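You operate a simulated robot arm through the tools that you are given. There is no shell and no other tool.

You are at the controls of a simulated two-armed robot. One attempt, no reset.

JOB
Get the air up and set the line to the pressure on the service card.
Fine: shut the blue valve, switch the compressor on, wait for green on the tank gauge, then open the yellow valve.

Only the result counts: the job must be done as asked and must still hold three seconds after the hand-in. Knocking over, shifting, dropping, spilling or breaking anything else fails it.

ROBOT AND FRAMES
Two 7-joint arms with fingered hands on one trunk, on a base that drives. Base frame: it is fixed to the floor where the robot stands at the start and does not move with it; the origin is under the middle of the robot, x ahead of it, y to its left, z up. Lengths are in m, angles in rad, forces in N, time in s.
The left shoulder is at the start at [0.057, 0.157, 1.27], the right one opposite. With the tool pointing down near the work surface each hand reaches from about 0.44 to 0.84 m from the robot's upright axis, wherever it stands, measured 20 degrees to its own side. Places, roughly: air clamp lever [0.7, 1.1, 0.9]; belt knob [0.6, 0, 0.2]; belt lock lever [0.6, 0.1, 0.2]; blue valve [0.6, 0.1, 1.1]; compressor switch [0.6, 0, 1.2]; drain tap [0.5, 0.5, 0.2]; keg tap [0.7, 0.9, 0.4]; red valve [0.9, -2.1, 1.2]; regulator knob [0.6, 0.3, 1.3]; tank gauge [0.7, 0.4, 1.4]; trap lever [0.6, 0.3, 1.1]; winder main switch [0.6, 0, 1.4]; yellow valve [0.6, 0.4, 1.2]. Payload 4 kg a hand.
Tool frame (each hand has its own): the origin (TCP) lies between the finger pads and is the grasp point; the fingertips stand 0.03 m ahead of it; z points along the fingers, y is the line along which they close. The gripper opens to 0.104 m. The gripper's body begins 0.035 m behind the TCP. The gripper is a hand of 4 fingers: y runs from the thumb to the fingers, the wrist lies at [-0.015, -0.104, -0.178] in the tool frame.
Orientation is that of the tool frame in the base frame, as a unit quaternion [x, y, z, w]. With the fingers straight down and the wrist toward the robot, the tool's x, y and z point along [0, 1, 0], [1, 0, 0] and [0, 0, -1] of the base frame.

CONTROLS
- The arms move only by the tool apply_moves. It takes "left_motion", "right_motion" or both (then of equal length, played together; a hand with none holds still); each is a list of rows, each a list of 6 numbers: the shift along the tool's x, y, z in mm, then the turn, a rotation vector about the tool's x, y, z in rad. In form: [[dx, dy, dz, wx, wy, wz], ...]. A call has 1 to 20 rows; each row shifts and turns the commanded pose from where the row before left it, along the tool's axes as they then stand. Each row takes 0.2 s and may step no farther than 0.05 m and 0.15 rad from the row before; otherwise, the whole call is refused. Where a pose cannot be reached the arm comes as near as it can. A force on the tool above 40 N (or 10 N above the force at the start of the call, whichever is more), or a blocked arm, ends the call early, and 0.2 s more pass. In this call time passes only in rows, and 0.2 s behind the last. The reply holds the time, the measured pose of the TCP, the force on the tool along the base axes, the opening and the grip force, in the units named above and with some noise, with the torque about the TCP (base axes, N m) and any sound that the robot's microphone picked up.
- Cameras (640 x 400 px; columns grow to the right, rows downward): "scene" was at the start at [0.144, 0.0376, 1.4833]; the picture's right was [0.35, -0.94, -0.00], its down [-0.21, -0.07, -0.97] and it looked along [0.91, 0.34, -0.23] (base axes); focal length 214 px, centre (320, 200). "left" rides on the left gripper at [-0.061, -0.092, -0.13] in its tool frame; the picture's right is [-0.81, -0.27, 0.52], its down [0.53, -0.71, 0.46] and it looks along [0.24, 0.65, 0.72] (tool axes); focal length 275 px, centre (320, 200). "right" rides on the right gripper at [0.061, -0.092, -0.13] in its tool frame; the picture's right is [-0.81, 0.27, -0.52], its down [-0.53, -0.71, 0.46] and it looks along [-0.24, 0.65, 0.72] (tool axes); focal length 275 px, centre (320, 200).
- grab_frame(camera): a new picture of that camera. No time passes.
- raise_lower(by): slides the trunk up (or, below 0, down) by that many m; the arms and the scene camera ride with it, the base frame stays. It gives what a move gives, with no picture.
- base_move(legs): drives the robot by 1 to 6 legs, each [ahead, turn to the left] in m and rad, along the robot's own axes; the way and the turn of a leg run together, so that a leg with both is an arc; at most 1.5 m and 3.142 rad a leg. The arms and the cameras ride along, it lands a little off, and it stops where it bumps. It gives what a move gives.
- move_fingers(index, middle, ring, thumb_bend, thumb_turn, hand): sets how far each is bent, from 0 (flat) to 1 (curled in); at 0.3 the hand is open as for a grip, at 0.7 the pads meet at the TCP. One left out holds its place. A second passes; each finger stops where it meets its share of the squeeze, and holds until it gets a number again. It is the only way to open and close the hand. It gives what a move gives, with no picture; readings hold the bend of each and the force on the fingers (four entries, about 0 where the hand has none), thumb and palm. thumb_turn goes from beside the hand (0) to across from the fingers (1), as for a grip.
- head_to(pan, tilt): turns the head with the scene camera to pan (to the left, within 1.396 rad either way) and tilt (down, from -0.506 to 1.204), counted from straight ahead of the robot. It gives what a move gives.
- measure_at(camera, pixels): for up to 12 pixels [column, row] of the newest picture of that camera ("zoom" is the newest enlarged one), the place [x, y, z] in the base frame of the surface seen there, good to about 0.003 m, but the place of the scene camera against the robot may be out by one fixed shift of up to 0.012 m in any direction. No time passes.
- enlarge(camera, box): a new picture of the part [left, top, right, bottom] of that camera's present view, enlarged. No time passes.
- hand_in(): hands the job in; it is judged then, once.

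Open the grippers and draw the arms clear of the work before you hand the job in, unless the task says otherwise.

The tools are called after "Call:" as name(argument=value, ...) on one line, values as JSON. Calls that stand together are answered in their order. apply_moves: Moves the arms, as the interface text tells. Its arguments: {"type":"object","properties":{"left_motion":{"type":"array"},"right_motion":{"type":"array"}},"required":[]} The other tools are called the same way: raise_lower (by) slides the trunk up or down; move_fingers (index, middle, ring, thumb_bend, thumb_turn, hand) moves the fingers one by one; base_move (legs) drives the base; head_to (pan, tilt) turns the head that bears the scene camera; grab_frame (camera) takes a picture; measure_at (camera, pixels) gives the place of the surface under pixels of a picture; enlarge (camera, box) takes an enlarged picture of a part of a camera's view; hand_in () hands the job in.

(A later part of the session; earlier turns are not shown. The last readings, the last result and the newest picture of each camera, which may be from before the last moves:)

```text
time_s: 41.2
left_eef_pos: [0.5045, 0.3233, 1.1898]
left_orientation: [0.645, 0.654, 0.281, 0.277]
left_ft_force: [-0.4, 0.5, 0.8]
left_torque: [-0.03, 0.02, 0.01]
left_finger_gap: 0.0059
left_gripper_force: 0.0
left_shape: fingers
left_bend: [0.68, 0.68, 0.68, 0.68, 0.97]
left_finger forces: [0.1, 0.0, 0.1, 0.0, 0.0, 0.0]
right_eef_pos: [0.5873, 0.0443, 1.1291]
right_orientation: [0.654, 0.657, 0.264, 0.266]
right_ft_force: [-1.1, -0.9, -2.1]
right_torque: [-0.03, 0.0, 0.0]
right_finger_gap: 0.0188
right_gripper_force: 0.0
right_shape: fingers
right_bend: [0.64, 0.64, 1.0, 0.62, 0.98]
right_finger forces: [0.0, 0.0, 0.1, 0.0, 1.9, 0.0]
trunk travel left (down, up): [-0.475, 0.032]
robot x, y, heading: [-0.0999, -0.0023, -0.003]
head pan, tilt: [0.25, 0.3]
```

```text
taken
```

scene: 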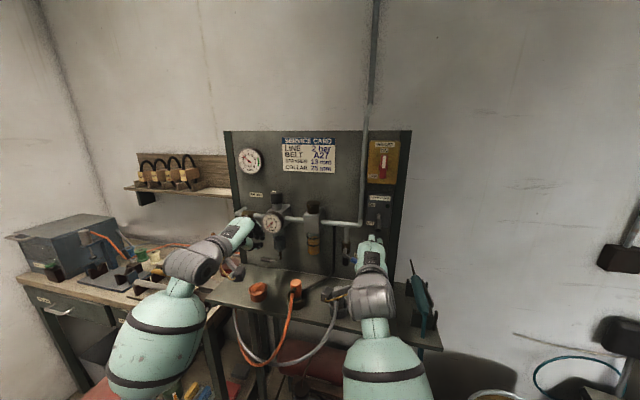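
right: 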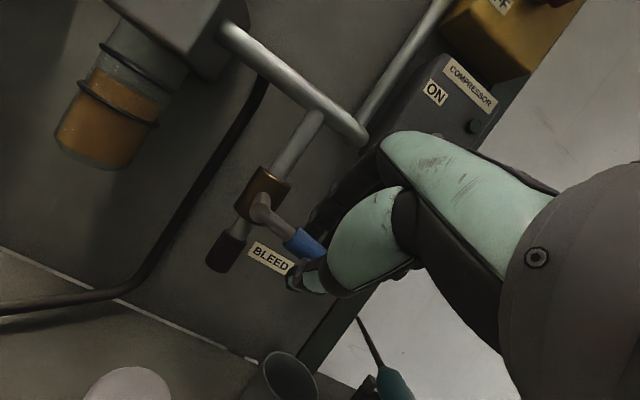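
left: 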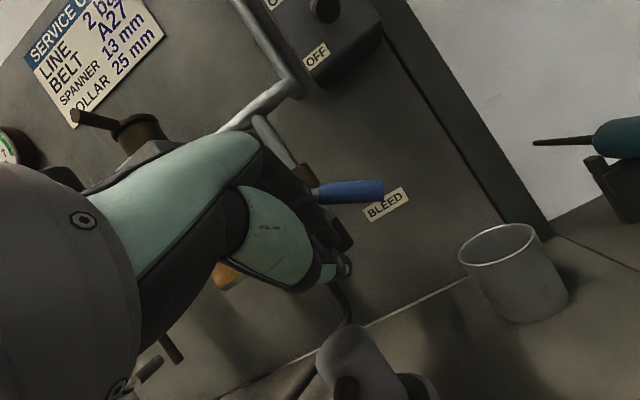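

The handle is nearly horizontal now (about 10–13° to go, thumb force 2 N). I lift further until it meets its stop.

Call:
apply_moves(right_motion=[[-0.5, 3.5, -3.6, 0, 0, 0], [-0.5, 3.5, -3.6, 0, 0, 0]])

Call:
grab_frame(camera="right")

Call:
measure_at(camera="right", pixels=[[262, 205], [275, 220], [290, 232], [300, 240]])

```text
time_s: 41.8
left_eef_pos: [0.5048, 0.3231, 1.1885]
left_orientation: [0.645, 0.654, 0.282, 0.277]
left_ft_force: [0.4, 0.6, 0.0]
left_torque: [0.0, 0.01, 0.0]
left_finger_gap: 0.0059
left_gripper_force: 0.1
left_shape: fingers
left_bend: [0.68, 0.68, 0.68, 0.68, 0.97]
left_finger forces: [0.0, 0.0, 0.1, 0.1, 0.1, 0.0]
right_eef_pos: [0.5892, 0.0423, 1.1371]
right_orientation: [0.655, 0.656, 0.263, 0.266]
right_ft_force: [-0.8, 0.2, -4.5]
right_torque: [-0.03, 0.0, 0.04]
right_finger_gap: 0.0213
right_gripper_force: 2.7
right_shape: fingers
right_bend: [0.64, 0.64, 1.0, 0.61, 0.98]
right_finger forces: [0.1, 0.0, 0.0, 0.1, 4.2, 0.0]
trunk travel left (down, up): [-0.475, 0.032]
robot x, y, heading: [-0.1011, -0.0036, 0.001]
head pan, tilt: [0.25, 0.3]
```

```text
taken
```

right: 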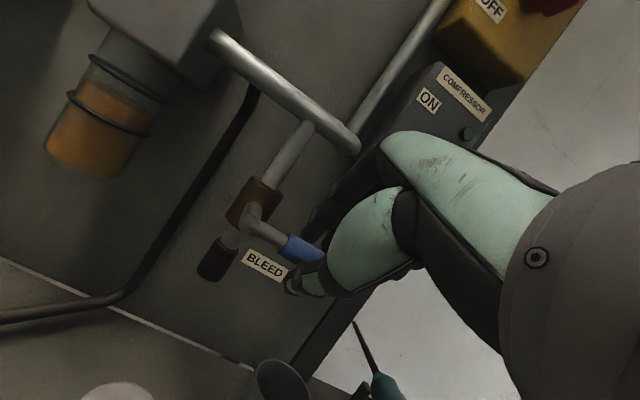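

```text
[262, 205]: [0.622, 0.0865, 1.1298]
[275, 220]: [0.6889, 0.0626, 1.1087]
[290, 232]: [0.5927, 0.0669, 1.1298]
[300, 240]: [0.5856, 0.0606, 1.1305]
```

The handle now measures level (z≈1.130 along its length). I press up a bit more to seat it against its stop and re-measure.

Call:
apply_moves(right_motion=[[0, 3.5, -3.6, 0, 0, 0], [0, 2.8, -2.9, 0, 0, 0]])

Call:
grab_frame(camera="right")

Call:
enlarge(camera="right", box=[180, 140, 380, 320])

```text
time_s: 42.4
left_eef_pos: [0.5049, 0.3211, 1.1894]
left_orientation: [0.645, 0.655, 0.281, 0.276]
left_ft_force: [-0.5, 0.2, 0.5]
left_torque: [0.02, -0.02, -0.02]
left_finger_gap: 0.0058
left_gripper_force: 0.0
left_shape: fingers
left_bend: [0.68, 0.68, 0.68, 0.68, 0.97]
left_finger forces: [0.0, 0.0, 0.1, 0.0, 0.0, 0.0]
right_eef_pos: [0.5897, 0.0433, 1.1465]
right_orientation: [0.656, 0.657, 0.262, 0.265]
right_ft_force: [-0.4, -0.8, -11.2]
right_torque: [-0.05, -0.07, 0.0]
right_finger_gap: 0.0286
right_gripper_force: 4.5
right_shape: fingers
right_bend: [0.64, 0.64, 1.0, 0.56, 0.97]
right_finger forces: [0.0, 0.0, 0.0, 0.1, 9.3, 0.0]
trunk travel left (down, up): [-0.475, 0.032]
robot x, y, heading: [-0.103, -0.0006, -0.002]
head pan, tilt: [0.25, 0.3]
```

```text
taken
```

right: 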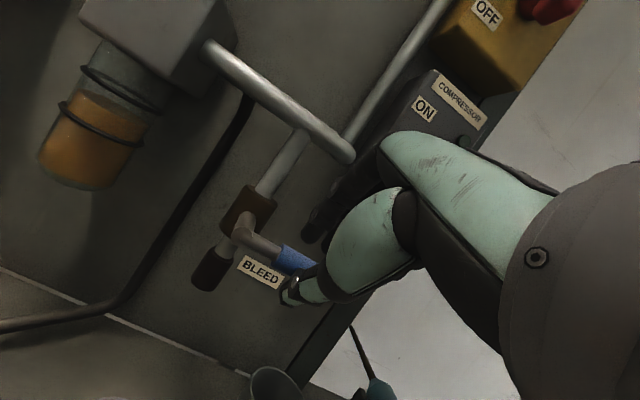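

```text
2.22 times, centred on (280, 230) of right
```

zoom: 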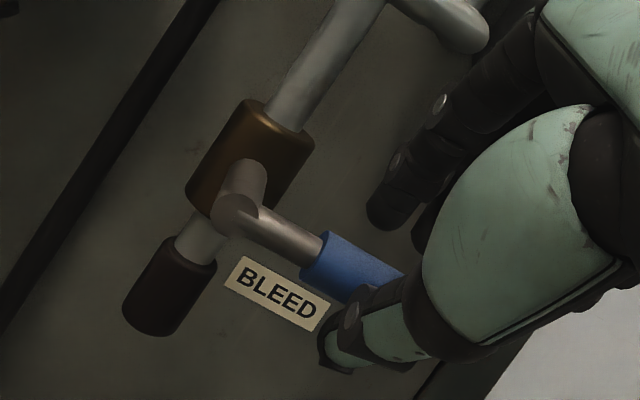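

The handle looks parallel to the BLEED label with 11 N of push — it's at its stop. I measure the handle line to confirm it is level.

Call:
measure_at(camera="zoom", pixels=[[240, 200], [262, 222], [295, 240], [325, 255], [350, 268], [375, 278]])

```text
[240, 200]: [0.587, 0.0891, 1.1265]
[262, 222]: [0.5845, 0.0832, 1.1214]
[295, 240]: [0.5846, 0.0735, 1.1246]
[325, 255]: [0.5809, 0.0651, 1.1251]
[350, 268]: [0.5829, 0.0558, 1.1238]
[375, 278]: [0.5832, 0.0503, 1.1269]
```

Confirmed level (z≈1.124–1.127 along the handle): the blue valve is shut. I open the thumb and withdraw up-and-back along the finger direction so nothing drags the handle.

Call:
move_fingers(hand="right", thumb_bend=0.3)

Call:
apply_moves(right_motion=[[0, 5.6, -5.7, 0, 0, 0], [0, 0, -20, 0, 0, 0], [0, 0, -25, 0, 0, 0], [0, -14, -20, 0, 0, 0]])

Call:
grab_frame(camera="right")

Call:
enlarge(camera="scene", box=[300, 180, 420, 300])

```text
time_s: 43.4
left_eef_pos: [0.5046, 0.3232, 1.1899]
left_orientation: [0.645, 0.655, 0.281, 0.276]
left_ft_force: [0.2, -0.7, -1.2]
left_torque: [0.02, 0.0, -0.01]
left_finger_gap: 0.006
left_gripper_force: 0.1
left_shape: fingers
left_bend: [0.68, 0.68, 0.68, 0.68, 0.97]
left_finger forces: [0.1, 0.1, 0.0, 0.0, 0.1, 0.0]
right_eef_pos: [0.5885, 0.0435, 1.1495]
right_orientation: [0.655, 0.656, 0.265, 0.267]
right_ft_force: [-0.4, 0.2, 0.6]
right_torque: [0.0, -0.01, -0.02]
right_finger_gap: 0.0595
right_gripper_force: 0.2
right_shape: fingers
right_bend: [0.64, 0.64, 1.0, 0.3, 0.97]
right_finger forces: [0.0, 0.1, 0.0, 0.1, 0.0, 0.1]
trunk travel left (down, up): [-0.475, 0.032]
robot x, y, heading: [-0.1005, -0.0027, 0.004]
head pan, tilt: [0.25, 0.3]
```

```text
time_s: 44.4
left_eef_pos: [0.5029, 0.3222, 1.1893]
left_orientation: [0.645, 0.654, 0.282, 0.277]
left_ft_force: [-0.7, 0.3, -0.5]
left_torque: [-0.01, -0.02, 0.0]
left_finger_gap: 0.006
left_gripper_force: 0.2
left_shape: fingers
left_bend: [0.68, 0.68, 0.68, 0.68, 0.97]
left_finger forces: [0.0, 0.0, 0.1, 0.0, 0.0, 0.0]
right_eef_pos: [0.5312, 0.04, 1.1924]
right_orientation: [0.656, 0.655, 0.264, 0.266]
right_ft_force: [0.1, 0.1, 0.1]
right_torque: [0.01, -0.02, -0.01]
right_finger_gap: 0.0595
right_gripper_force: 0.0
right_shape: fingers
right_bend: [0.64, 0.64, 1.0, 0.3, 0.97]
right_finger forces: [0.0, 0.1, 0.1, 0.1, 0.0, 0.0]
trunk travel left (down, up): [-0.475, 0.032]
robot x, y, heading: [-0.1021, 0.0011, -0.0]
head pan, tilt: [0.25, 0.3]
```

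```text
taken
```

right: 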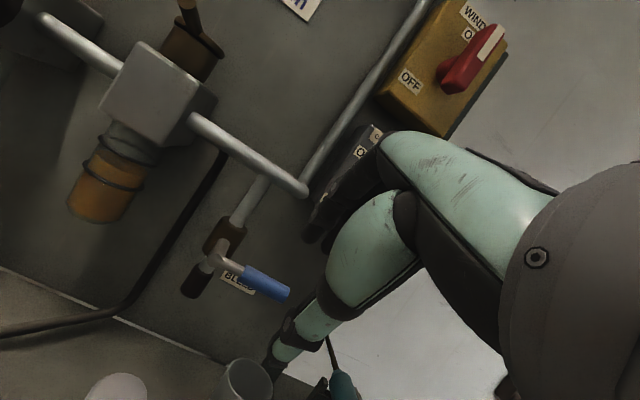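

```text
3.33 times, centred on (360, 240) of scene
```

zoom: 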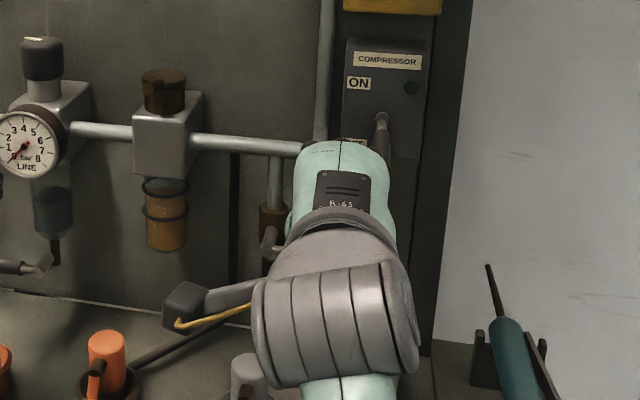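

The blue handle is horizontal and stays. Next the compressor lever (end ≈[0.597, 0.003, 1.207], pivot ≈[0.645, 0.007, 1.24]): I'll lift it from below with the backs of the fingers held level. I move the right hand back, down and level the fingers.

Call:
apply_moves(right_motion=[[-9.2, -13.4, 7.9, -0.13, 0, 0], [-9.2, -14.3, 6, -0.13, 0, 0], [-9.2, -15.1, 4.1, -0.13, 0, 0], [-9.2, -15.5, 2.1, -0.13, 0, 0], [-9.2, -15.6, 0.2, -0.13, 0, 0], [-9.2, -15.4, -1.9, -0.13, 0, 0]])

Call:
move_fingers(hand="right", index=0.2, middle=0.2, ring=0.2)

Call:
grab_frame(camera="scene")

Call:
enlarge(camera="scene", box=[300, 180, 420, 300])

Call:
grab_frame(camera="right")

```text
time_s: 45.7
left_eef_pos: [0.4866, 0.3241, 1.1971]
left_orientation: [0.643, 0.652, 0.287, 0.281]
left_ft_force: [0.2, 0.4, -1.2]
left_torque: [0.0, -0.02, -0.03]
left_finger_gap: 0.0059
left_gripper_force: 0.1
left_shape: fingers
left_bend: [0.68, 0.68, 0.68, 0.68, 0.97]
left_finger forces: [0.0, 0.0, 0.0, 0.0, 0.1, 0.1]
right_eef_pos: [0.4811, 0.0674, 1.2165]
right_orientation: [0.557, 0.468, 0.561, 0.395]
right_ft_force: [0.7, -0.5, 0.7]
right_torque: [-0.02, 0.01, -0.04]
right_finger_gap: 0.0592
right_gripper_force: 0.1
right_shape: fingers
right_bend: [0.64, 0.64, 1.0, 0.3, 0.97]
right_finger forces: [0.0, 0.0, 0.0, 0.0, 0.0, 0.1]
trunk travel left (down, up): [-0.475, 0.032]
robot x, y, heading: [-0.0987, 0.0026, -0.001]
head pan, tilt: [0.25, 0.3]
stopped in row 6 (right hand): the arm was blocked; the commanded pose is now the measured one
```

```text
time_s: 46.7
left_eef_pos: [0.4905, 0.3234, 1.1963]
left_orientation: [0.644, 0.652, 0.285, 0.28]
left_ft_force: [0.1, -0.6, -1.0]
left_torque: [-0.03, -0.02, -0.03]
left_finger_gap: 0.0059
left_gripper_force: 0.1
left_shape: fingers
left_bend: [0.68, 0.68, 0.68, 0.68, 0.97]
left_finger forces: [0.1, 0.0, 0.0, 0.0, 0.0, 0.1]
right_eef_pos: [0.4851, 0.0692, 1.2132]
right_orientation: [0.557, 0.472, 0.56, 0.392]
right_ft_force: [0.0, 0.0, -0.3]
right_torque: [0.01, -0.01, -0.04]
right_finger_gap: 0.1177
right_gripper_force: 0.0
right_shape: fingers
right_bend: [0.2, 0.2, 0.2, 0.3, 0.97]
right_finger forces: [0.1, 0.0, 0.0, 0.1, 0.0, 0.0]
trunk travel left (down, up): [-0.475, 0.032]
robot x, y, heading: [-0.099, 0.0006, 0.006]
head pan, tilt: [0.25, 0.3]
```

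```text
taken
```

scene: 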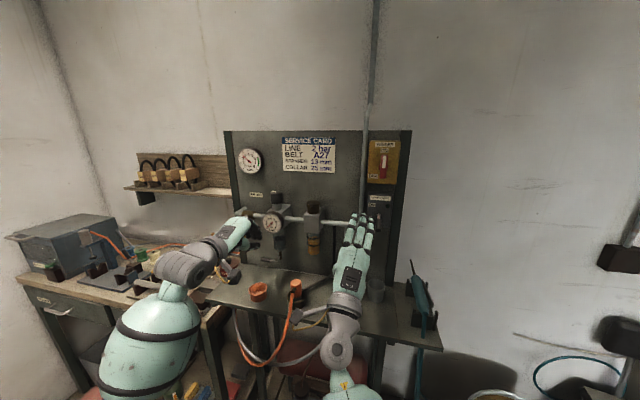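

```text
3.33 times, centred on (360, 240) of scene
```

zoom: 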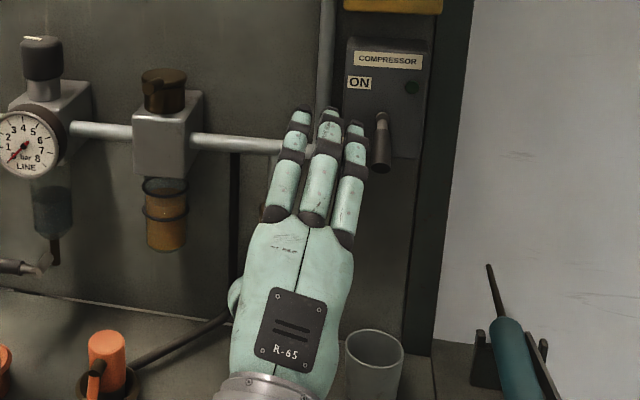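

```text
taken
```

right: 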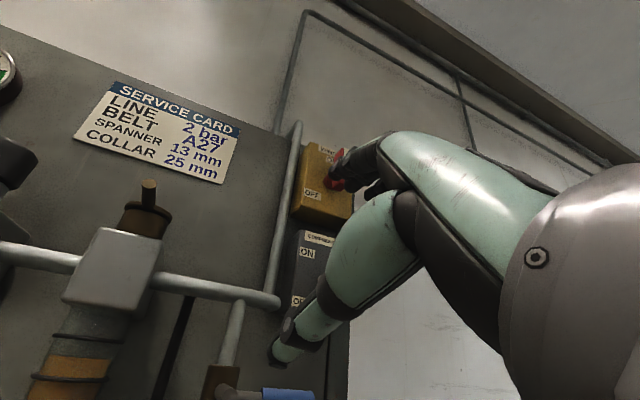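

The arm reported "blocked" in the last row and the hand stayed high and twisted ([0.485, 0.069, 1.213]). I look closely at the table area around the wrist and hose before moving on.

Call:
enlarge(camera="scene", box=[220, 260, 440, 400])

Call:
grab_frame(camera="left")

```text
2.86 times, centred on (330, 330) of scene
```

zoom: 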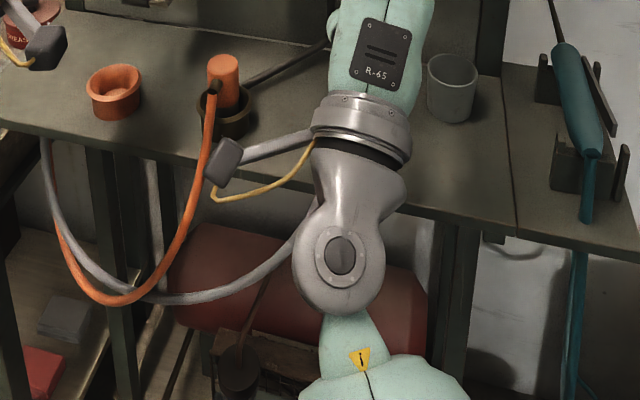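

```text
taken
```

left: 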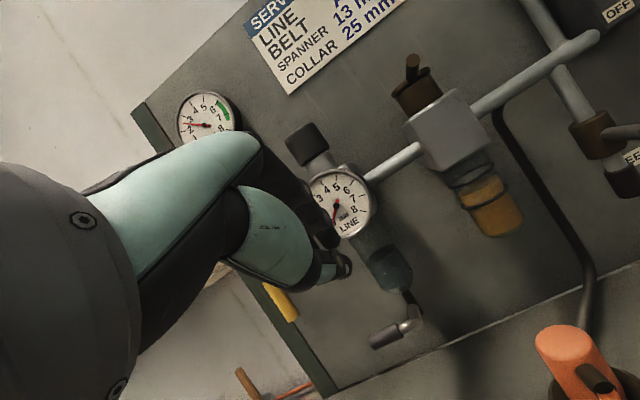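

Nothing looks displaced. I measure the wrist link and table edge to find what blocked the arm.

Call:
measure_at(camera="zoom", pixels=[[342, 255], [342, 300], [350, 340], [370, 380], [290, 180], [440, 215], [310, 280], [360, 210], [395, 190], [450, 60], [250, 110], [320, 190]])

```text
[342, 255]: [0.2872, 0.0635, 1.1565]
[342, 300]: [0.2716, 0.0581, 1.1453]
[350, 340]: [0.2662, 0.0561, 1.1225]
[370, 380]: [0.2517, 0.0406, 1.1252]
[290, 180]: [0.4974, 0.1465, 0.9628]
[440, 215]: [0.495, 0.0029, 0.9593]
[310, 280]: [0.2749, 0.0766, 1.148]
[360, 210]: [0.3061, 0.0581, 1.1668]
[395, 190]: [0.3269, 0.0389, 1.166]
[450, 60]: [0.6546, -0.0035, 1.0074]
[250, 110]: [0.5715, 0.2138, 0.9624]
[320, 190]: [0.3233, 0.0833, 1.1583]
```

The wrist could not go lower with that arm posture (no table contact; wrist at z≈1.13). I'll switch the lever with another posture: hand beside the lever, fingers pointing left, index on top, lifting from below. First I re-form the beak and bring the hand back to fingers-down on the right side.

Call:
move_fingers(hand="right", index=0.68, middle=0.68, ring=0.68, thumb_bend=0.68)

Call:
apply_moves(right_motion=[[-26, 6.5, -2.4, 0.1348, -0.0238, -0.0121], [-26, 5.8, -2.5, 0.1348, -0.0238, -0.0121], [-26, 5.1, -2.5, 0.1348, -0.0238, -0.0121], [-26, 4.4, -2.5, 0.1348, -0.0238, -0.0121], [-26, 3.6, -2.5, 0.1348, -0.0238, -0.0121], [-26, 2.8, -2.5, 0.1348, -0.0238, -0.0121], [-26, 2.2, -2, 0.1348, -0.0238, -0.0121], [-26, 1.7, -1.5, 0.1348, -0.0238, -0.0121], [-26, 1.1, -1, 0.1348, -0.0238, -0.0121], [-26, 0.6, -0.6, 0.1348, -0.0238, -0.0121], [-26, 0.2, -0.2, 0.1348, -0.0238, -0.0121]])

Call:
grab_frame(camera="scene")

```text
time_s: 47.7
left_eef_pos: [0.4899, 0.323, 1.1962]
left_orientation: [0.644, 0.652, 0.285, 0.281]
left_ft_force: [-0.3, -0.2, -0.4]
left_torque: [0.0, 0.03, -0.02]
left_finger_gap: 0.0056
left_gripper_force: 0.0
left_shape: fingers
left_bend: [0.68, 0.68, 0.68, 0.68, 0.97]
left_finger forces: [0.0, 0.0, 0.0, 0.1, 0.1, 0.0]
right_eef_pos: [0.4838, 0.0679, 1.2146]
right_orientation: [0.557, 0.471, 0.56, 0.392]
right_ft_force: [0.0, 0.5, -0.8]
right_torque: [0.03, -0.04, -0.01]
right_finger_gap: 0.0062
right_gripper_force: 0.0
right_shape: fingers
right_bend: [0.68, 0.68, 0.68, 0.68, 0.97]
right_finger forces: [0.0, 0.0, 0.0, 0.1, 0.0, 0.1]
trunk travel left (down, up): [-0.475, 0.032]
robot x, y, heading: [-0.1039, -0.002, -0.003]
head pan, tilt: [0.25, 0.3]
```

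```text
time_s: 50.1
left_eef_pos: [0.4898, 0.3235, 1.1961]
left_orientation: [0.643, 0.653, 0.285, 0.281]
left_ft_force: [-0.1, 0.2, -0.4]
left_torque: [-0.05, 0.03, -0.04]
left_finger_gap: 0.0058
left_gripper_force: 0.0
left_shape: fingers
left_bend: [0.68, 0.68, 0.68, 0.68, 0.97]
left_finger forces: [0.0, 0.0, 0.1, 0.0, 0.0, 0.0]
right_eef_pos: [0.4845, -0.2172, 1.2014]
right_orientation: [0.707, 0.707, -0.011, -0.006]
right_ft_force: [0.1, 0.0, 0.4]
right_torque: [-0.03, 0.01, -0.01]
right_finger_gap: 0.006
right_gripper_force: 0.1
right_shape: fingers
right_bend: [0.68, 0.68, 0.68, 0.68, 0.97]
right_finger forces: [0.0, 0.1, 0.0, 0.2, 0.1, 0.1]
trunk travel left (down, up): [-0.475, 0.032]
robot x, y, heading: [-0.1034, -0.0011, -0.002]
head pan, tilt: [0.25, 0.3]
```

```text
taken
```

scene: 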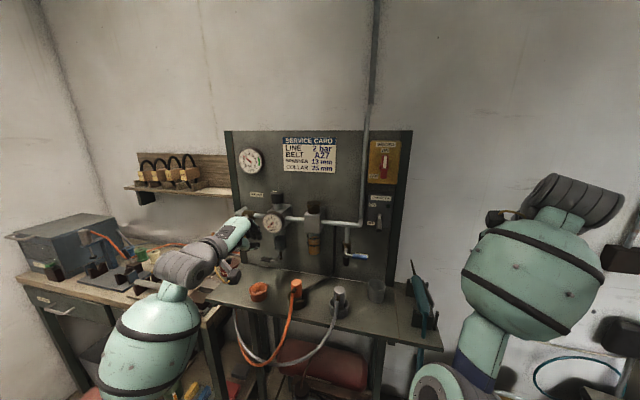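

All good: table items in place, blue handle horizontal. Now I roll the right hand so its fingers point left, moving to about [0.50, −0.12, 1.17].

Call:
apply_moves(right_motion=[[8.8, 1.4, 2.8, 0, 0.1428, 0], [8.3, 1.4, 4, 0, 0.1428, 0], [7.7, 1.4, 5.2, 0, 0.1428, 0], [6.8, 1.4, 6.2, 0, 0.1428, 0], [5.9, 1.4, 7.1, 0, 0.1428, 0], [4.8, 1.4, 7.9, 0, 0.1428, 0]])

Call:
apply_moves(right_motion=[[3.6, 1.4, 8.5, 0, 0.1428, 0], [2.4, 1.4, 8.9, 0, 0.1428, 0], [1.1, 1.4, 9.2, 0, 0.1428, 0], [-0.2, 1.4, 9.2, 0, 0.1428, 0], [-1.5, 1.4, 9.1, 0, 0.1428, 0]])

Call:
grab_frame(camera="scene")

Call:
grab_frame(camera="right")

```text
time_s: 51.5
left_eef_pos: [0.4889, 0.3225, 1.1964]
left_orientation: [0.643, 0.653, 0.286, 0.281]
left_ft_force: [-0.6, -0.2, -0.1]
left_torque: [-0.01, 0.02, -0.02]
left_finger_gap: 0.0059
left_gripper_force: 0.0
left_shape: fingers
left_bend: [0.68, 0.68, 0.68, 0.68, 0.97]
left_finger forces: [0.0, 0.0, 0.0, 0.0, 0.0, 0.0]
right_eef_pos: [0.5184, -0.2058, 1.1638]
right_orientation: [0.647, 0.64, 0.287, -0.299]
right_ft_force: [0.1, 0.1, 0.0]
right_torque: [-0.03, -0.01, 0.04]
right_finger_gap: 0.0059
right_gripper_force: 0.0
right_shape: fingers
right_bend: [0.68, 0.68, 0.68, 0.68, 0.97]
right_finger forces: [0.0, 0.2, 0.0, 0.1, 0.1, 0.0]
right hand out of reach, approached as far as the arm can: row 1, 2, 3, 4, 5
trunk travel left (down, up): [-0.475, 0.032]
robot x, y, heading: [-0.1004, -0.0009, 0.002]
head pan, tilt: [0.25, 0.3]
```

```text
time_s: 52.7
left_eef_pos: [0.4884, 0.3227, 1.1965]
left_orientation: [0.644, 0.652, 0.285, 0.282]
left_ft_force: [-0.6, 0.3, 1.1]
left_torque: [-0.01, 0.01, -0.01]
left_finger_gap: 0.0058
left_gripper_force: 0.1
left_shape: fingers
left_bend: [0.68, 0.68, 0.68, 0.68, 0.97]
left_finger forces: [0.0, 0.0, 0.1, 0.1, 0.0, 0.0]
right_eef_pos: [0.5231, -0.1642, 1.149]
right_orientation: [0.506, 0.495, 0.493, -0.505]
right_ft_force: [-0.2, 0.2, -0.2]
right_torque: [0.02, 0.03, 0.01]
right_finger_gap: 0.0061
right_gripper_force: 0.1
right_shape: fingers
right_bend: [0.68, 0.68, 0.68, 0.68, 0.97]
right_finger forces: [0.0, 0.0, 0.0, 0.0, 0.1, 0.0]
trunk travel left (down, up): [-0.475, 0.032]
robot x, y, heading: [-0.1021, 0.0034, -0.001]
head pan, tilt: [0.25, 0.3]
```

```text
taken
```

scene: 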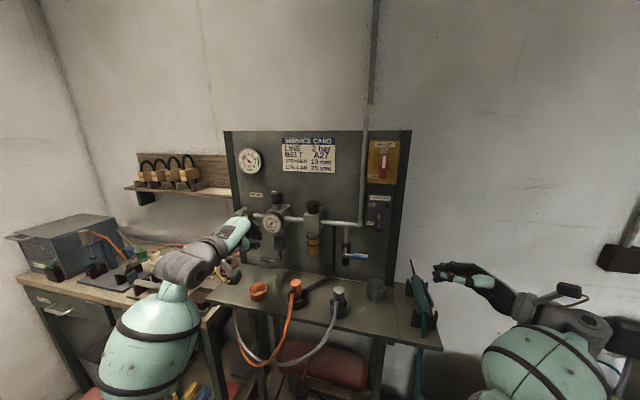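

```text
taken
```

right: 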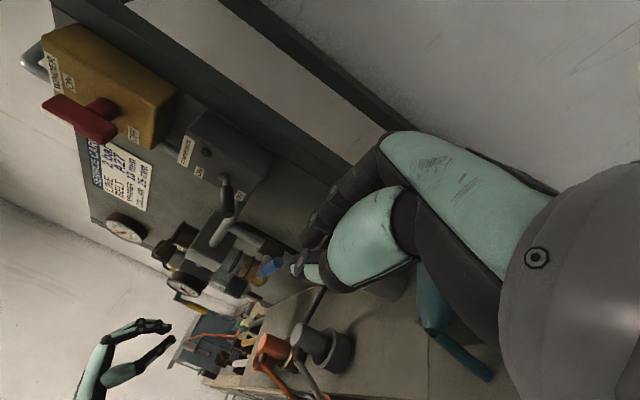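

The pose is right: fingers point left at [0.523, −0.164, 1.149]. I measure the lever (227,185–205) and the tool beneath me from this camera before moving in.

Call:
measure_at(camera="right", pixels=[[225, 182], [227, 195], [226, 210], [215, 235], [270, 168], [205, 150], [430, 300], [460, 350], [268, 266], [330, 200], [310, 240], [297, 266]])

Call:
enlarge(camera="right", box=[140, 100, 340, 300])

```text
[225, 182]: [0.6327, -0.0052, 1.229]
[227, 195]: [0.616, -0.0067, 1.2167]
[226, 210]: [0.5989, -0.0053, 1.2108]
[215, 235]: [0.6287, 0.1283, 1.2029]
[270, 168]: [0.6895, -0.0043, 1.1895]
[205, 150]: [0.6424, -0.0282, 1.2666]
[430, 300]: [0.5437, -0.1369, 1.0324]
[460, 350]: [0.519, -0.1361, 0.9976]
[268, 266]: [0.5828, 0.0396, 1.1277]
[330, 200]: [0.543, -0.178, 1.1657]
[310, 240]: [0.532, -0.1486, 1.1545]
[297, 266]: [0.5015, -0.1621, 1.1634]
```

```text
2.00 times, centred on (240, 200) of right
```

zoom: 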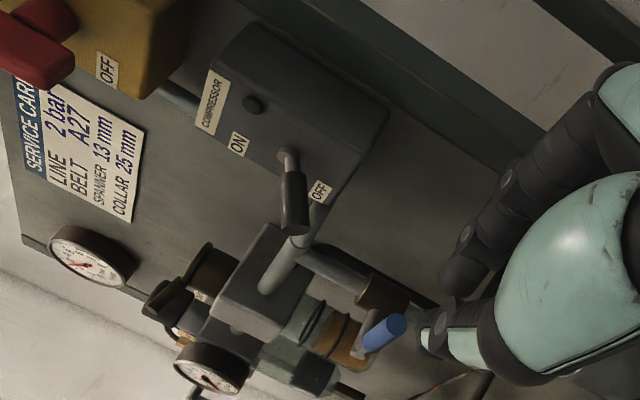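

The lever runs from pivot ≈[0.645, 0.003, 1.235] to end ≈[0.593, 0.003, 1.207], bottom ≈1.198. I check how far my knuckles reach forward so they don't touch the compressor box (front x≈0.642).

Call:
measure_at(camera="right", pixels=[[345, 180], [360, 165], [372, 152], [380, 145], [318, 222], [306, 242], [400, 150], [310, 228]])

Call:
enlarge(camera="scene", box=[340, 180, 500, 340])

```text
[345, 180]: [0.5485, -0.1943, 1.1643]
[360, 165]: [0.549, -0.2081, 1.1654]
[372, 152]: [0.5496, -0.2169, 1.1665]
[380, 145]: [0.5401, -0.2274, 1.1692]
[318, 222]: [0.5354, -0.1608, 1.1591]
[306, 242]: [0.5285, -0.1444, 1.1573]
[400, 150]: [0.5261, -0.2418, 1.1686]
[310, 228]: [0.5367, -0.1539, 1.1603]
```

```text
2.50 times, centred on (420, 260) of scene
```

zoom: 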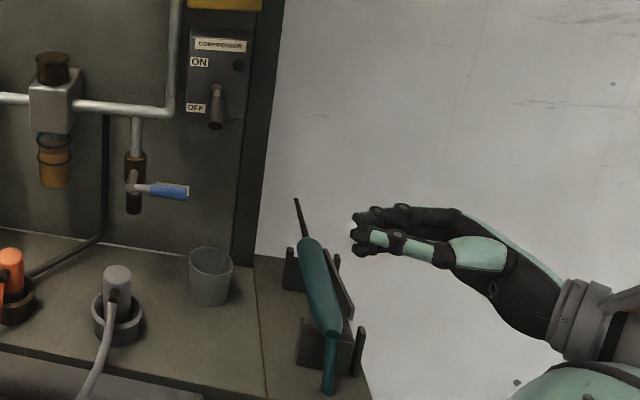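

Knuckles reach only ~0.03 m ahead, so TCP x≈0.588 is safe. I move up, forward and left to about [0.588, −0.05, 1.167], short of the lever.

Call:
apply_moves(right_motion=[[18, 15, 20, 0, 0, 0], [0, 25, 25, 0, 0, 0], [0, 25, 30, 0, 0, 0], [0, 0, 40, 0, 0, 0]])

Call:
grab_frame(camera="right")

Call:
enlarge(camera="scene", box=[320, 180, 440, 300])

```text
time_s: 53.7
left_eef_pos: [0.4895, 0.324, 1.1965]
left_orientation: [0.643, 0.653, 0.286, 0.281]
left_ft_force: [-0.1, 0.3, -0.5]
left_torque: [0.0, 0.03, -0.02]
left_finger_gap: 0.0058
left_gripper_force: 0.0
left_shape: fingers
left_bend: [0.68, 0.68, 0.68, 0.68, 0.97]
left_finger forces: [0.0, 0.1, 0.0, 0.0, 0.0, 0.1]
right_eef_pos: [0.5904, -0.0474, 1.1656]
right_orientation: [0.508, 0.495, 0.493, -0.503]
right_ft_force: [-0.4, -0.1, -0.1]
right_torque: [-0.02, 0.0, -0.05]
right_finger_gap: 0.0062
right_gripper_force: 0.0
right_shape: fingers
right_bend: [0.68, 0.68, 0.68, 0.68, 0.97]
right_finger forces: [0.1, 0.0, 0.0, 0.0, 0.0, 0.1]
trunk travel left (down, up): [-0.475, 0.032]
robot x, y, heading: [-0.1019, 0.0009, 0.001]
head pan, tilt: [0.25, 0.3]
```

```text
taken
```

right: 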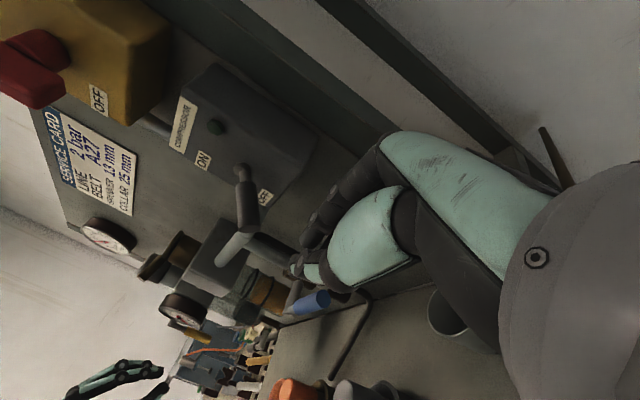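

```text
3.33 times, centred on (380, 240) of scene
```

zoom: 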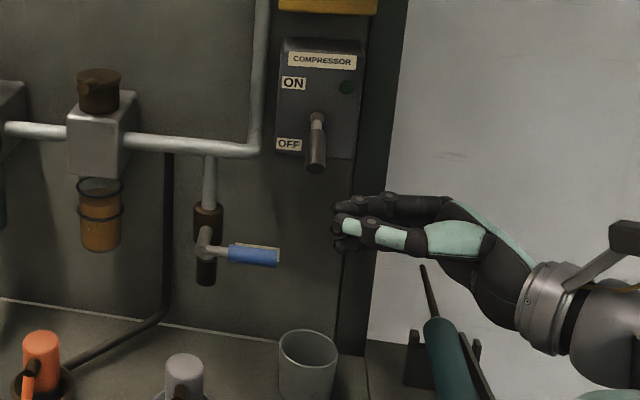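

Clear view: lever end at zoom (316,165), my index top at (360,197), blue handle end at (280,255). I slide left 35 mm to put the index under the lever, without reaching the blue handle.

Call:
apply_moves(right_motion=[[2, 0, 18, 0, 0, 0], [2, 0, 17, 0, 0, 0]])

Call:
enlarge(camera="scene", box=[320, 180, 440, 300])

Call:
grab_frame(camera="right")

```text
time_s: 54.3
left_eef_pos: [0.4882, 0.3236, 1.1969]
left_orientation: [0.643, 0.653, 0.286, 0.28]
left_ft_force: [-0.2, -0.1, -0.4]
left_torque: [-0.02, -0.04, 0.01]
left_finger_gap: 0.0058
left_gripper_force: 0.0
left_shape: fingers
left_bend: [0.68, 0.68, 0.68, 0.68, 0.97]
left_finger forces: [0.1, 0.1, 0.0, 0.0, 0.0, 0.0]
right_eef_pos: [0.5916, -0.0118, 1.1692]
right_orientation: [0.507, 0.496, 0.493, -0.504]
right_ft_force: [0.0, 0.3, -0.8]
right_torque: [-0.02, -0.01, -0.01]
right_finger_gap: 0.0063
right_gripper_force: 0.1
right_shape: fingers
right_bend: [0.68, 0.68, 0.68, 0.68, 0.97]
right_finger forces: [0.0, 0.0, 0.0, 0.1, 0.0, 0.1]
trunk travel left (down, up): [-0.475, 0.032]
robot x, y, heading: [-0.0991, -0.0, 0.001]
head pan, tilt: [0.25, 0.3]
```

```text
3.33 times, centred on (380, 240) of scene
```

zoom: 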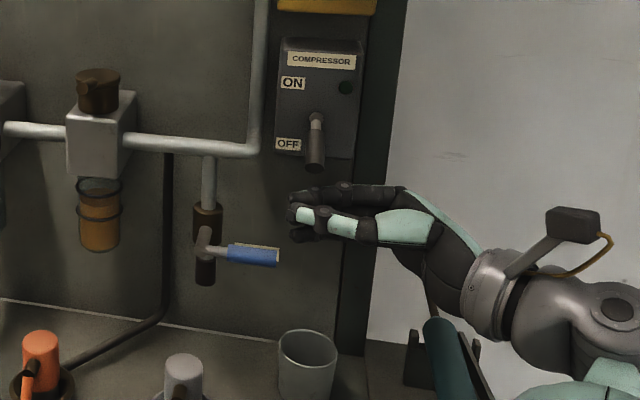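

```text
taken
```

right: 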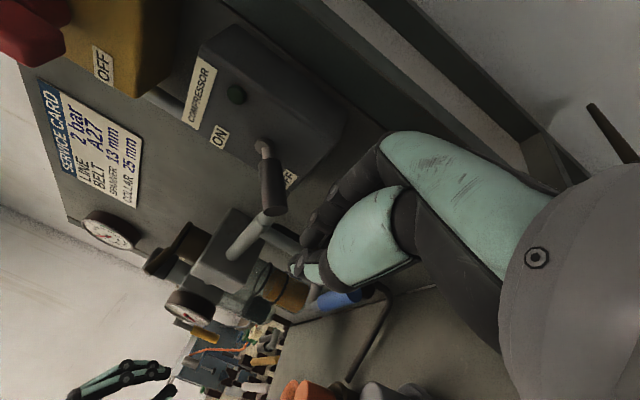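

The index is directly under the lever. I lift in 10 mm steps, watching the force.

Call:
apply_moves(right_motion=[[10, 0, 0, 0, 0, 0], [10, 0, 0, 0, 0, 0], [10, 0, 0, 0, 0, 0]])

Call:
enlarge(camera="scene", box=[320, 180, 440, 300])

```text
time_s: 55.1
left_eef_pos: [0.4899, 0.3221, 1.1968]
left_orientation: [0.643, 0.653, 0.286, 0.28]
left_ft_force: [0.1, 0.3, -0.7]
left_torque: [0.01, 0.04, 0.0]
left_finger_gap: 0.006
left_gripper_force: 0.1
left_shape: fingers
left_bend: [0.68, 0.68, 0.68, 0.68, 0.97]
left_finger forces: [0.1, 0.1, 0.0, 0.1, 0.1, 0.0]
right_eef_pos: [0.5926, -0.0129, 1.1984]
right_orientation: [0.506, 0.496, 0.493, -0.505]
right_ft_force: [-1.1, 0.0, -0.6]
right_torque: [-0.03, 0.0, -0.04]
right_finger_gap: 0.0058
right_gripper_force: 0.2
right_shape: fingers
right_bend: [0.68, 0.68, 0.68, 0.68, 0.97]
right_finger forces: [1.0, 0.0, 0.0, 0.0, 0.0, 0.0]
trunk travel left (down, up): [-0.475, 0.032]
robot x, y, heading: [-0.1015, -0.0023, -0.004]
head pan, tilt: [0.25, 0.3]
```

```text
3.33 times, centred on (380, 240) of scene
```

zoom: 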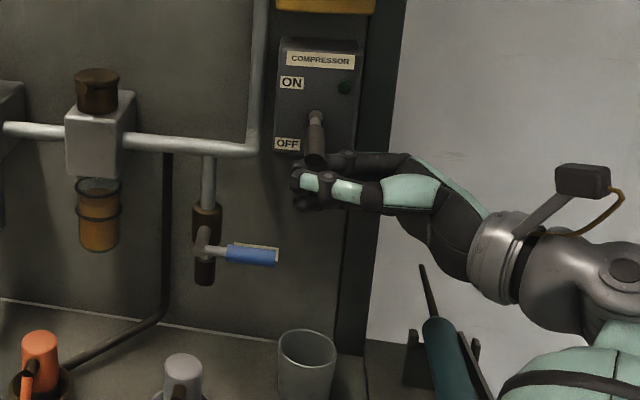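

Contact just began (1 N on the index). I continue lifting in 8–10 mm steps.

Call:
apply_moves(right_motion=[[10, 0, 0, 0, 0, 0], [10, 0, 0, 0, 0, 0], [10, 0, 0, 0, 0, 0]])

Call:
enlarge(camera="scene", box=[320, 180, 440, 300])

```text
time_s: 55.9
left_eef_pos: [0.4895, 0.3217, 1.1974]
left_orientation: [0.643, 0.652, 0.286, 0.28]
left_ft_force: [0.1, -0.8, 0.1]
left_torque: [0.0, -0.04, -0.02]
left_finger_gap: 0.0057
left_gripper_force: 0.0
left_shape: fingers
left_bend: [0.68, 0.68, 0.68, 0.68, 0.97]
left_finger forces: [0.0, 0.0, 0.0, 0.0, 0.0, 0.0]
right_eef_pos: [0.5923, -0.0134, 1.2289]
right_orientation: [0.507, 0.495, 0.493, -0.504]
right_ft_force: [-0.7, 0.0, -1.3]
right_torque: [0.0, -0.02, 0.02]
right_finger_gap: 0.005
right_gripper_force: 0.8
right_shape: fingers
right_bend: [0.69, 0.68, 0.68, 0.68, 0.97]
right_finger forces: [1.5, 0.0, 0.0, 0.1, 0.0, 0.1]
trunk travel left (down, up): [-0.475, 0.032]
robot x, y, heading: [-0.1051, -0.0021, -0.004]
head pan, tilt: [0.25, 0.3]
```

```text
3.33 times, centred on (380, 240) of scene
```

zoom: 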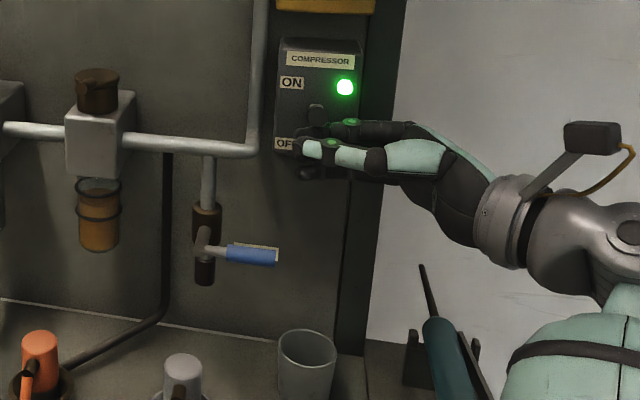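

The green lamp lit — compressor is on. I lift a little more so the lever goes fully to its ON position.

Call:
apply_moves(right_motion=[[10, 0, 0, 0, 0, 0], [10, 0, 0, 0, 0, 0]])

Call:
enlarge(camera="scene", box=[320, 180, 440, 300])

Call:
grab_frame(camera="right")

```text
time_s: 56.5
left_eef_pos: [0.4926, 0.3212, 1.1956]
left_orientation: [0.644, 0.652, 0.285, 0.28]
left_ft_force: [0.0, 0.6, -0.1]
left_torque: [-0.02, 0.02, 0.01]
left_finger_gap: 0.0059
left_gripper_force: 0.2
left_shape: fingers
left_bend: [0.68, 0.68, 0.68, 0.68, 0.97]
left_finger forces: [0.0, 0.0, 0.0, 0.0, 0.2, 0.1]
right_eef_pos: [0.5935, -0.0139, 1.2437]
right_orientation: [0.51, 0.493, 0.491, -0.505]
right_ft_force: [-6.6, -6.1, -21.6]
right_torque: [-0.18, 0.22, -0.04]
right_finger_gap: 0.0001
right_gripper_force: 12.0
right_shape: fingers
right_bend: [0.7, 0.68, 0.68, 0.68, 0.97]
right_finger forces: [22.1, 0.1, 0.0, 0.1, 0.1, 0.0]
trunk travel left (down, up): [-0.475, 0.032]
robot x, y, heading: [-0.1023, -0.0004, 0.002]
head pan, tilt: [0.25, 0.3]
```

```text
3.33 times, centred on (380, 240) of scene
```

zoom: 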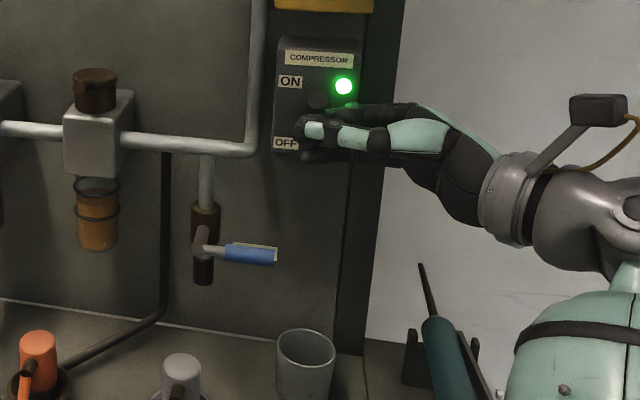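

```text
taken
```

right: 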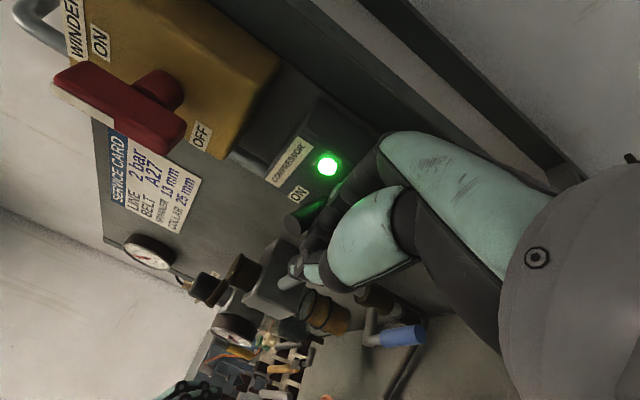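

Lever is at its upper stop (22 N) and the lamp is on. I lower slightly and withdraw the right hand to the right.

Call:
apply_moves(right_motion=[[-15, 0, 0, 0, 0, 0], [-10, 0, -20, 0, 0, 0], [0, 0, -40, 0, 0, 0], [0, -20, -40, 0, 0, 0], [0, -20, -20, 0, 0, 0]])

Call:
grab_frame(camera="scene")

Call:
enlarge(camera="scene", box=[220, 130, 420, 280])

```text
time_s: 57.7
left_eef_pos: [0.4901, 0.3213, 1.1977]
left_orientation: [0.643, 0.653, 0.286, 0.28]
left_ft_force: [-0.6, 0.0, -0.4]
left_torque: [-0.01, 0.0, 0.01]
left_finger_gap: 0.0059
left_gripper_force: 0.0
left_shape: fingers
left_bend: [0.68, 0.68, 0.68, 0.68, 0.97]
left_finger forces: [0.1, 0.0, 0.1, 0.1, 0.0, 0.0]
right_eef_pos: [0.5499, -0.1327, 1.2249]
right_orientation: [0.507, 0.496, 0.493, -0.504]
right_ft_force: [0.1, 0.4, 0.2]
right_torque: [-0.01, 0.01, 0.02]
right_finger_gap: 0.006
right_gripper_force: 0.0
right_shape: fingers
right_bend: [0.68, 0.68, 0.68, 0.68, 0.97]
right_finger forces: [0.0, 0.1, 0.0, 0.0, 0.0, 0.1]
trunk travel left (down, up): [-0.475, 0.032]
robot x, y, heading: [-0.1042, 0.0002, 0.001]
head pan, tilt: [0.25, 0.3]
```

```text
taken
```

scene: 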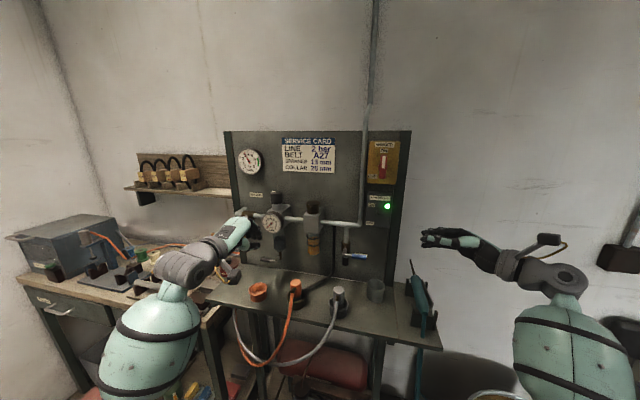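

```text
2.67 times, centred on (320, 205) of scene
```

zoom: 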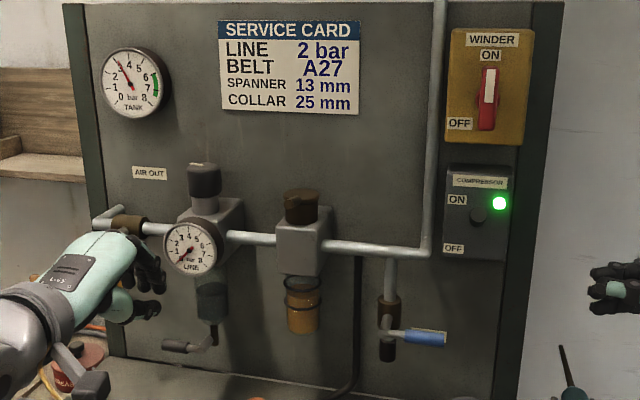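

Compressor ON with the lever up; the tank gauge is already near 3 bar and rising. Meanwhile I prepare the left hand: I look at the yellow valve, gauge and trap lever from the left camera and measure them.

Call:
grab_frame(camera="left")

Call:
measure_at(camera="left", pixels=[[340, 185], [330, 215], [365, 205], [390, 265], [398, 335], [380, 340], [412, 325], [280, 300], [290, 318], [270, 285], [308, 140], [300, 125]])

Call:
enlarge(camera="left", box=[240, 100, 440, 360])

```text
taken
```

left: 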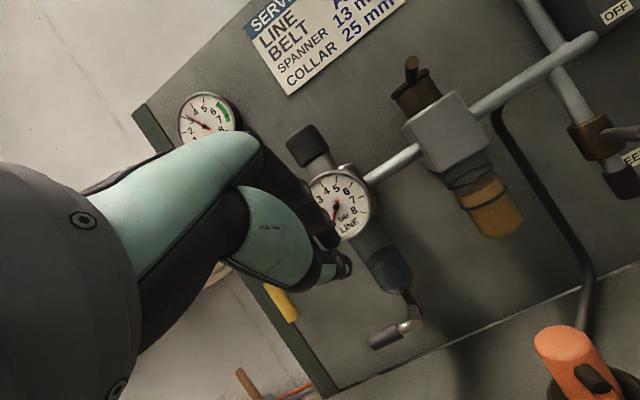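

```text
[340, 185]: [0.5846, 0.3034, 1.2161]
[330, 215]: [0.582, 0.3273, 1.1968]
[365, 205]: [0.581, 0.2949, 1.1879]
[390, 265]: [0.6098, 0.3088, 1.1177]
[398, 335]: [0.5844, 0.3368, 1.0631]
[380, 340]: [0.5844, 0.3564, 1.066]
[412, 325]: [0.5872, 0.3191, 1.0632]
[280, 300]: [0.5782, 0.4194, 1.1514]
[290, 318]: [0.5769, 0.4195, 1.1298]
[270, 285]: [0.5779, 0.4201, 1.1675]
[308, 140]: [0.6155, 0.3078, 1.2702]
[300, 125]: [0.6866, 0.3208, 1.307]
```

```text
1.54 times, centred on (340, 230) of left
```

zoom: 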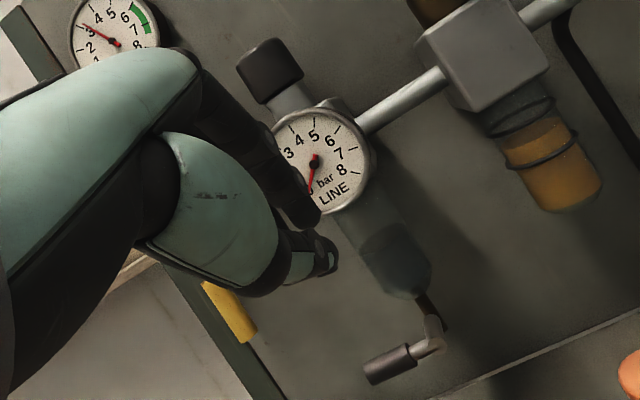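

Yellow grip is at [0.578, 0.4195, 1.13–1.17], pivot z≈1.205; LINE gauge front is x≈0.582 at y 0.27–0.34; trap lever is low at z≈1.063. I pre-position the left beak between gauge and yellow handle at about [0.54, 0.355, 1.15] while the tank fills.

Call:
apply_moves(left_motion=[[16.5, -0.2, 34.3, 0, 0, 0], [16.5, -0.2, 34.3, 0, 0, 0]])

Call:
grab_frame(camera="left")

Call:
enlarge(camera="scene", box=[220, 130, 340, 250])

```text
time_s: 58.3
left_eef_pos: [0.5404, 0.3574, 1.1449]
left_orientation: [0.644, 0.652, 0.285, 0.281]
left_ft_force: [-0.9, -0.6, -0.2]
left_torque: [0.01, 0.0, -0.01]
left_finger_gap: 0.0056
left_gripper_force: 0.1
left_shape: fingers
left_bend: [0.68, 0.68, 0.68, 0.68, 0.97]
left_finger forces: [0.0, 0.1, 0.0, 0.1, 0.0, 0.0]
right_eef_pos: [0.5515, -0.1304, 1.2242]
right_orientation: [0.507, 0.496, 0.492, -0.505]
right_ft_force: [0.1, 0.3, 0.1]
right_torque: [0.01, 0.04, -0.02]
right_finger_gap: 0.006
right_gripper_force: 0.0
right_shape: fingers
right_bend: [0.68, 0.68, 0.68, 0.68, 0.97]
right_finger forces: [0.0, 0.0, 0.0, 0.0, 0.0, 0.0]
trunk travel left (down, up): [-0.475, 0.032]
robot x, y, heading: [-0.1031, -0.0001, -0.0]
head pan, tilt: [0.25, 0.3]
```

```text
taken
```

left: 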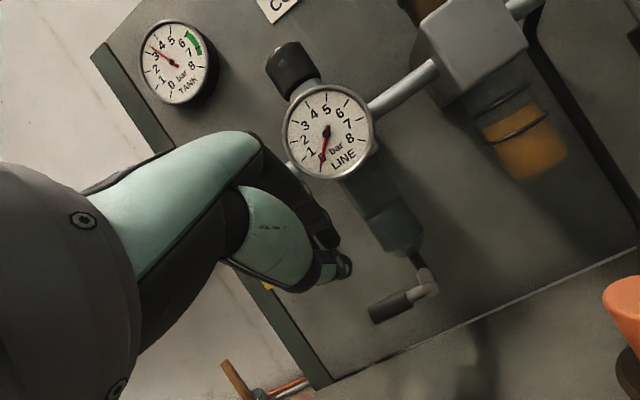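

```text
3.33 times, centred on (280, 190) of scene
```

zoom: 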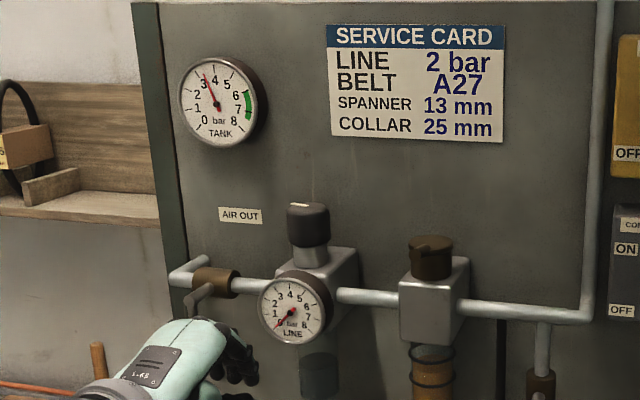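

Tank now ≈3.3 bar, rising ~0.4 bar/s. I move the left beak forward into the gap beside the yellow handle (not touching it) and check.

Call:
apply_moves(left_motion=[[-1, 10, 12, 0, 0, 0], [0, 9, 8, 0, 0, 0]])

Call:
grab_frame(camera="left")

Call:
enlarge(camera="scene", box=[220, 130, 340, 250])

```text
time_s: 58.9
left_eef_pos: [0.5697, 0.3544, 1.1489]
left_orientation: [0.644, 0.652, 0.286, 0.28]
left_ft_force: [0.6, 0.3, 0.1]
left_torque: [0.0, -0.01, -0.03]
left_finger_gap: 0.0059
left_gripper_force: 0.1
left_shape: fingers
left_bend: [0.68, 0.68, 0.68, 0.68, 0.97]
left_finger forces: [0.0, 0.0, 0.0, 0.1, 0.0, 0.1]
right_eef_pos: [0.5516, -0.1317, 1.2253]
right_orientation: [0.507, 0.495, 0.493, -0.505]
right_ft_force: [-0.2, 0.3, 0.2]
right_torque: [0.03, 0.0, -0.04]
right_finger_gap: 0.0058
right_gripper_force: 0.0
right_shape: fingers
right_bend: [0.68, 0.68, 0.68, 0.68, 0.97]
right_finger forces: [0.0, 0.0, 0.0, 0.0, 0.0, 0.0]
trunk travel left (down, up): [-0.475, 0.032]
robot x, y, heading: [-0.0996, -0.0002, 0.002]
head pan, tilt: [0.25, 0.3]
```

```text
taken
```

left: 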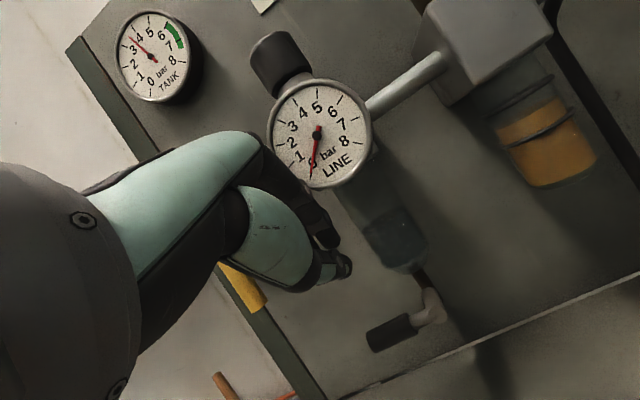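

```text
3.33 times, centred on (280, 190) of scene
```

zoom: 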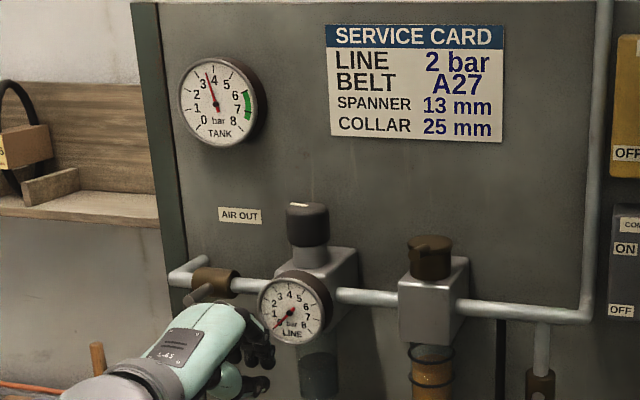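

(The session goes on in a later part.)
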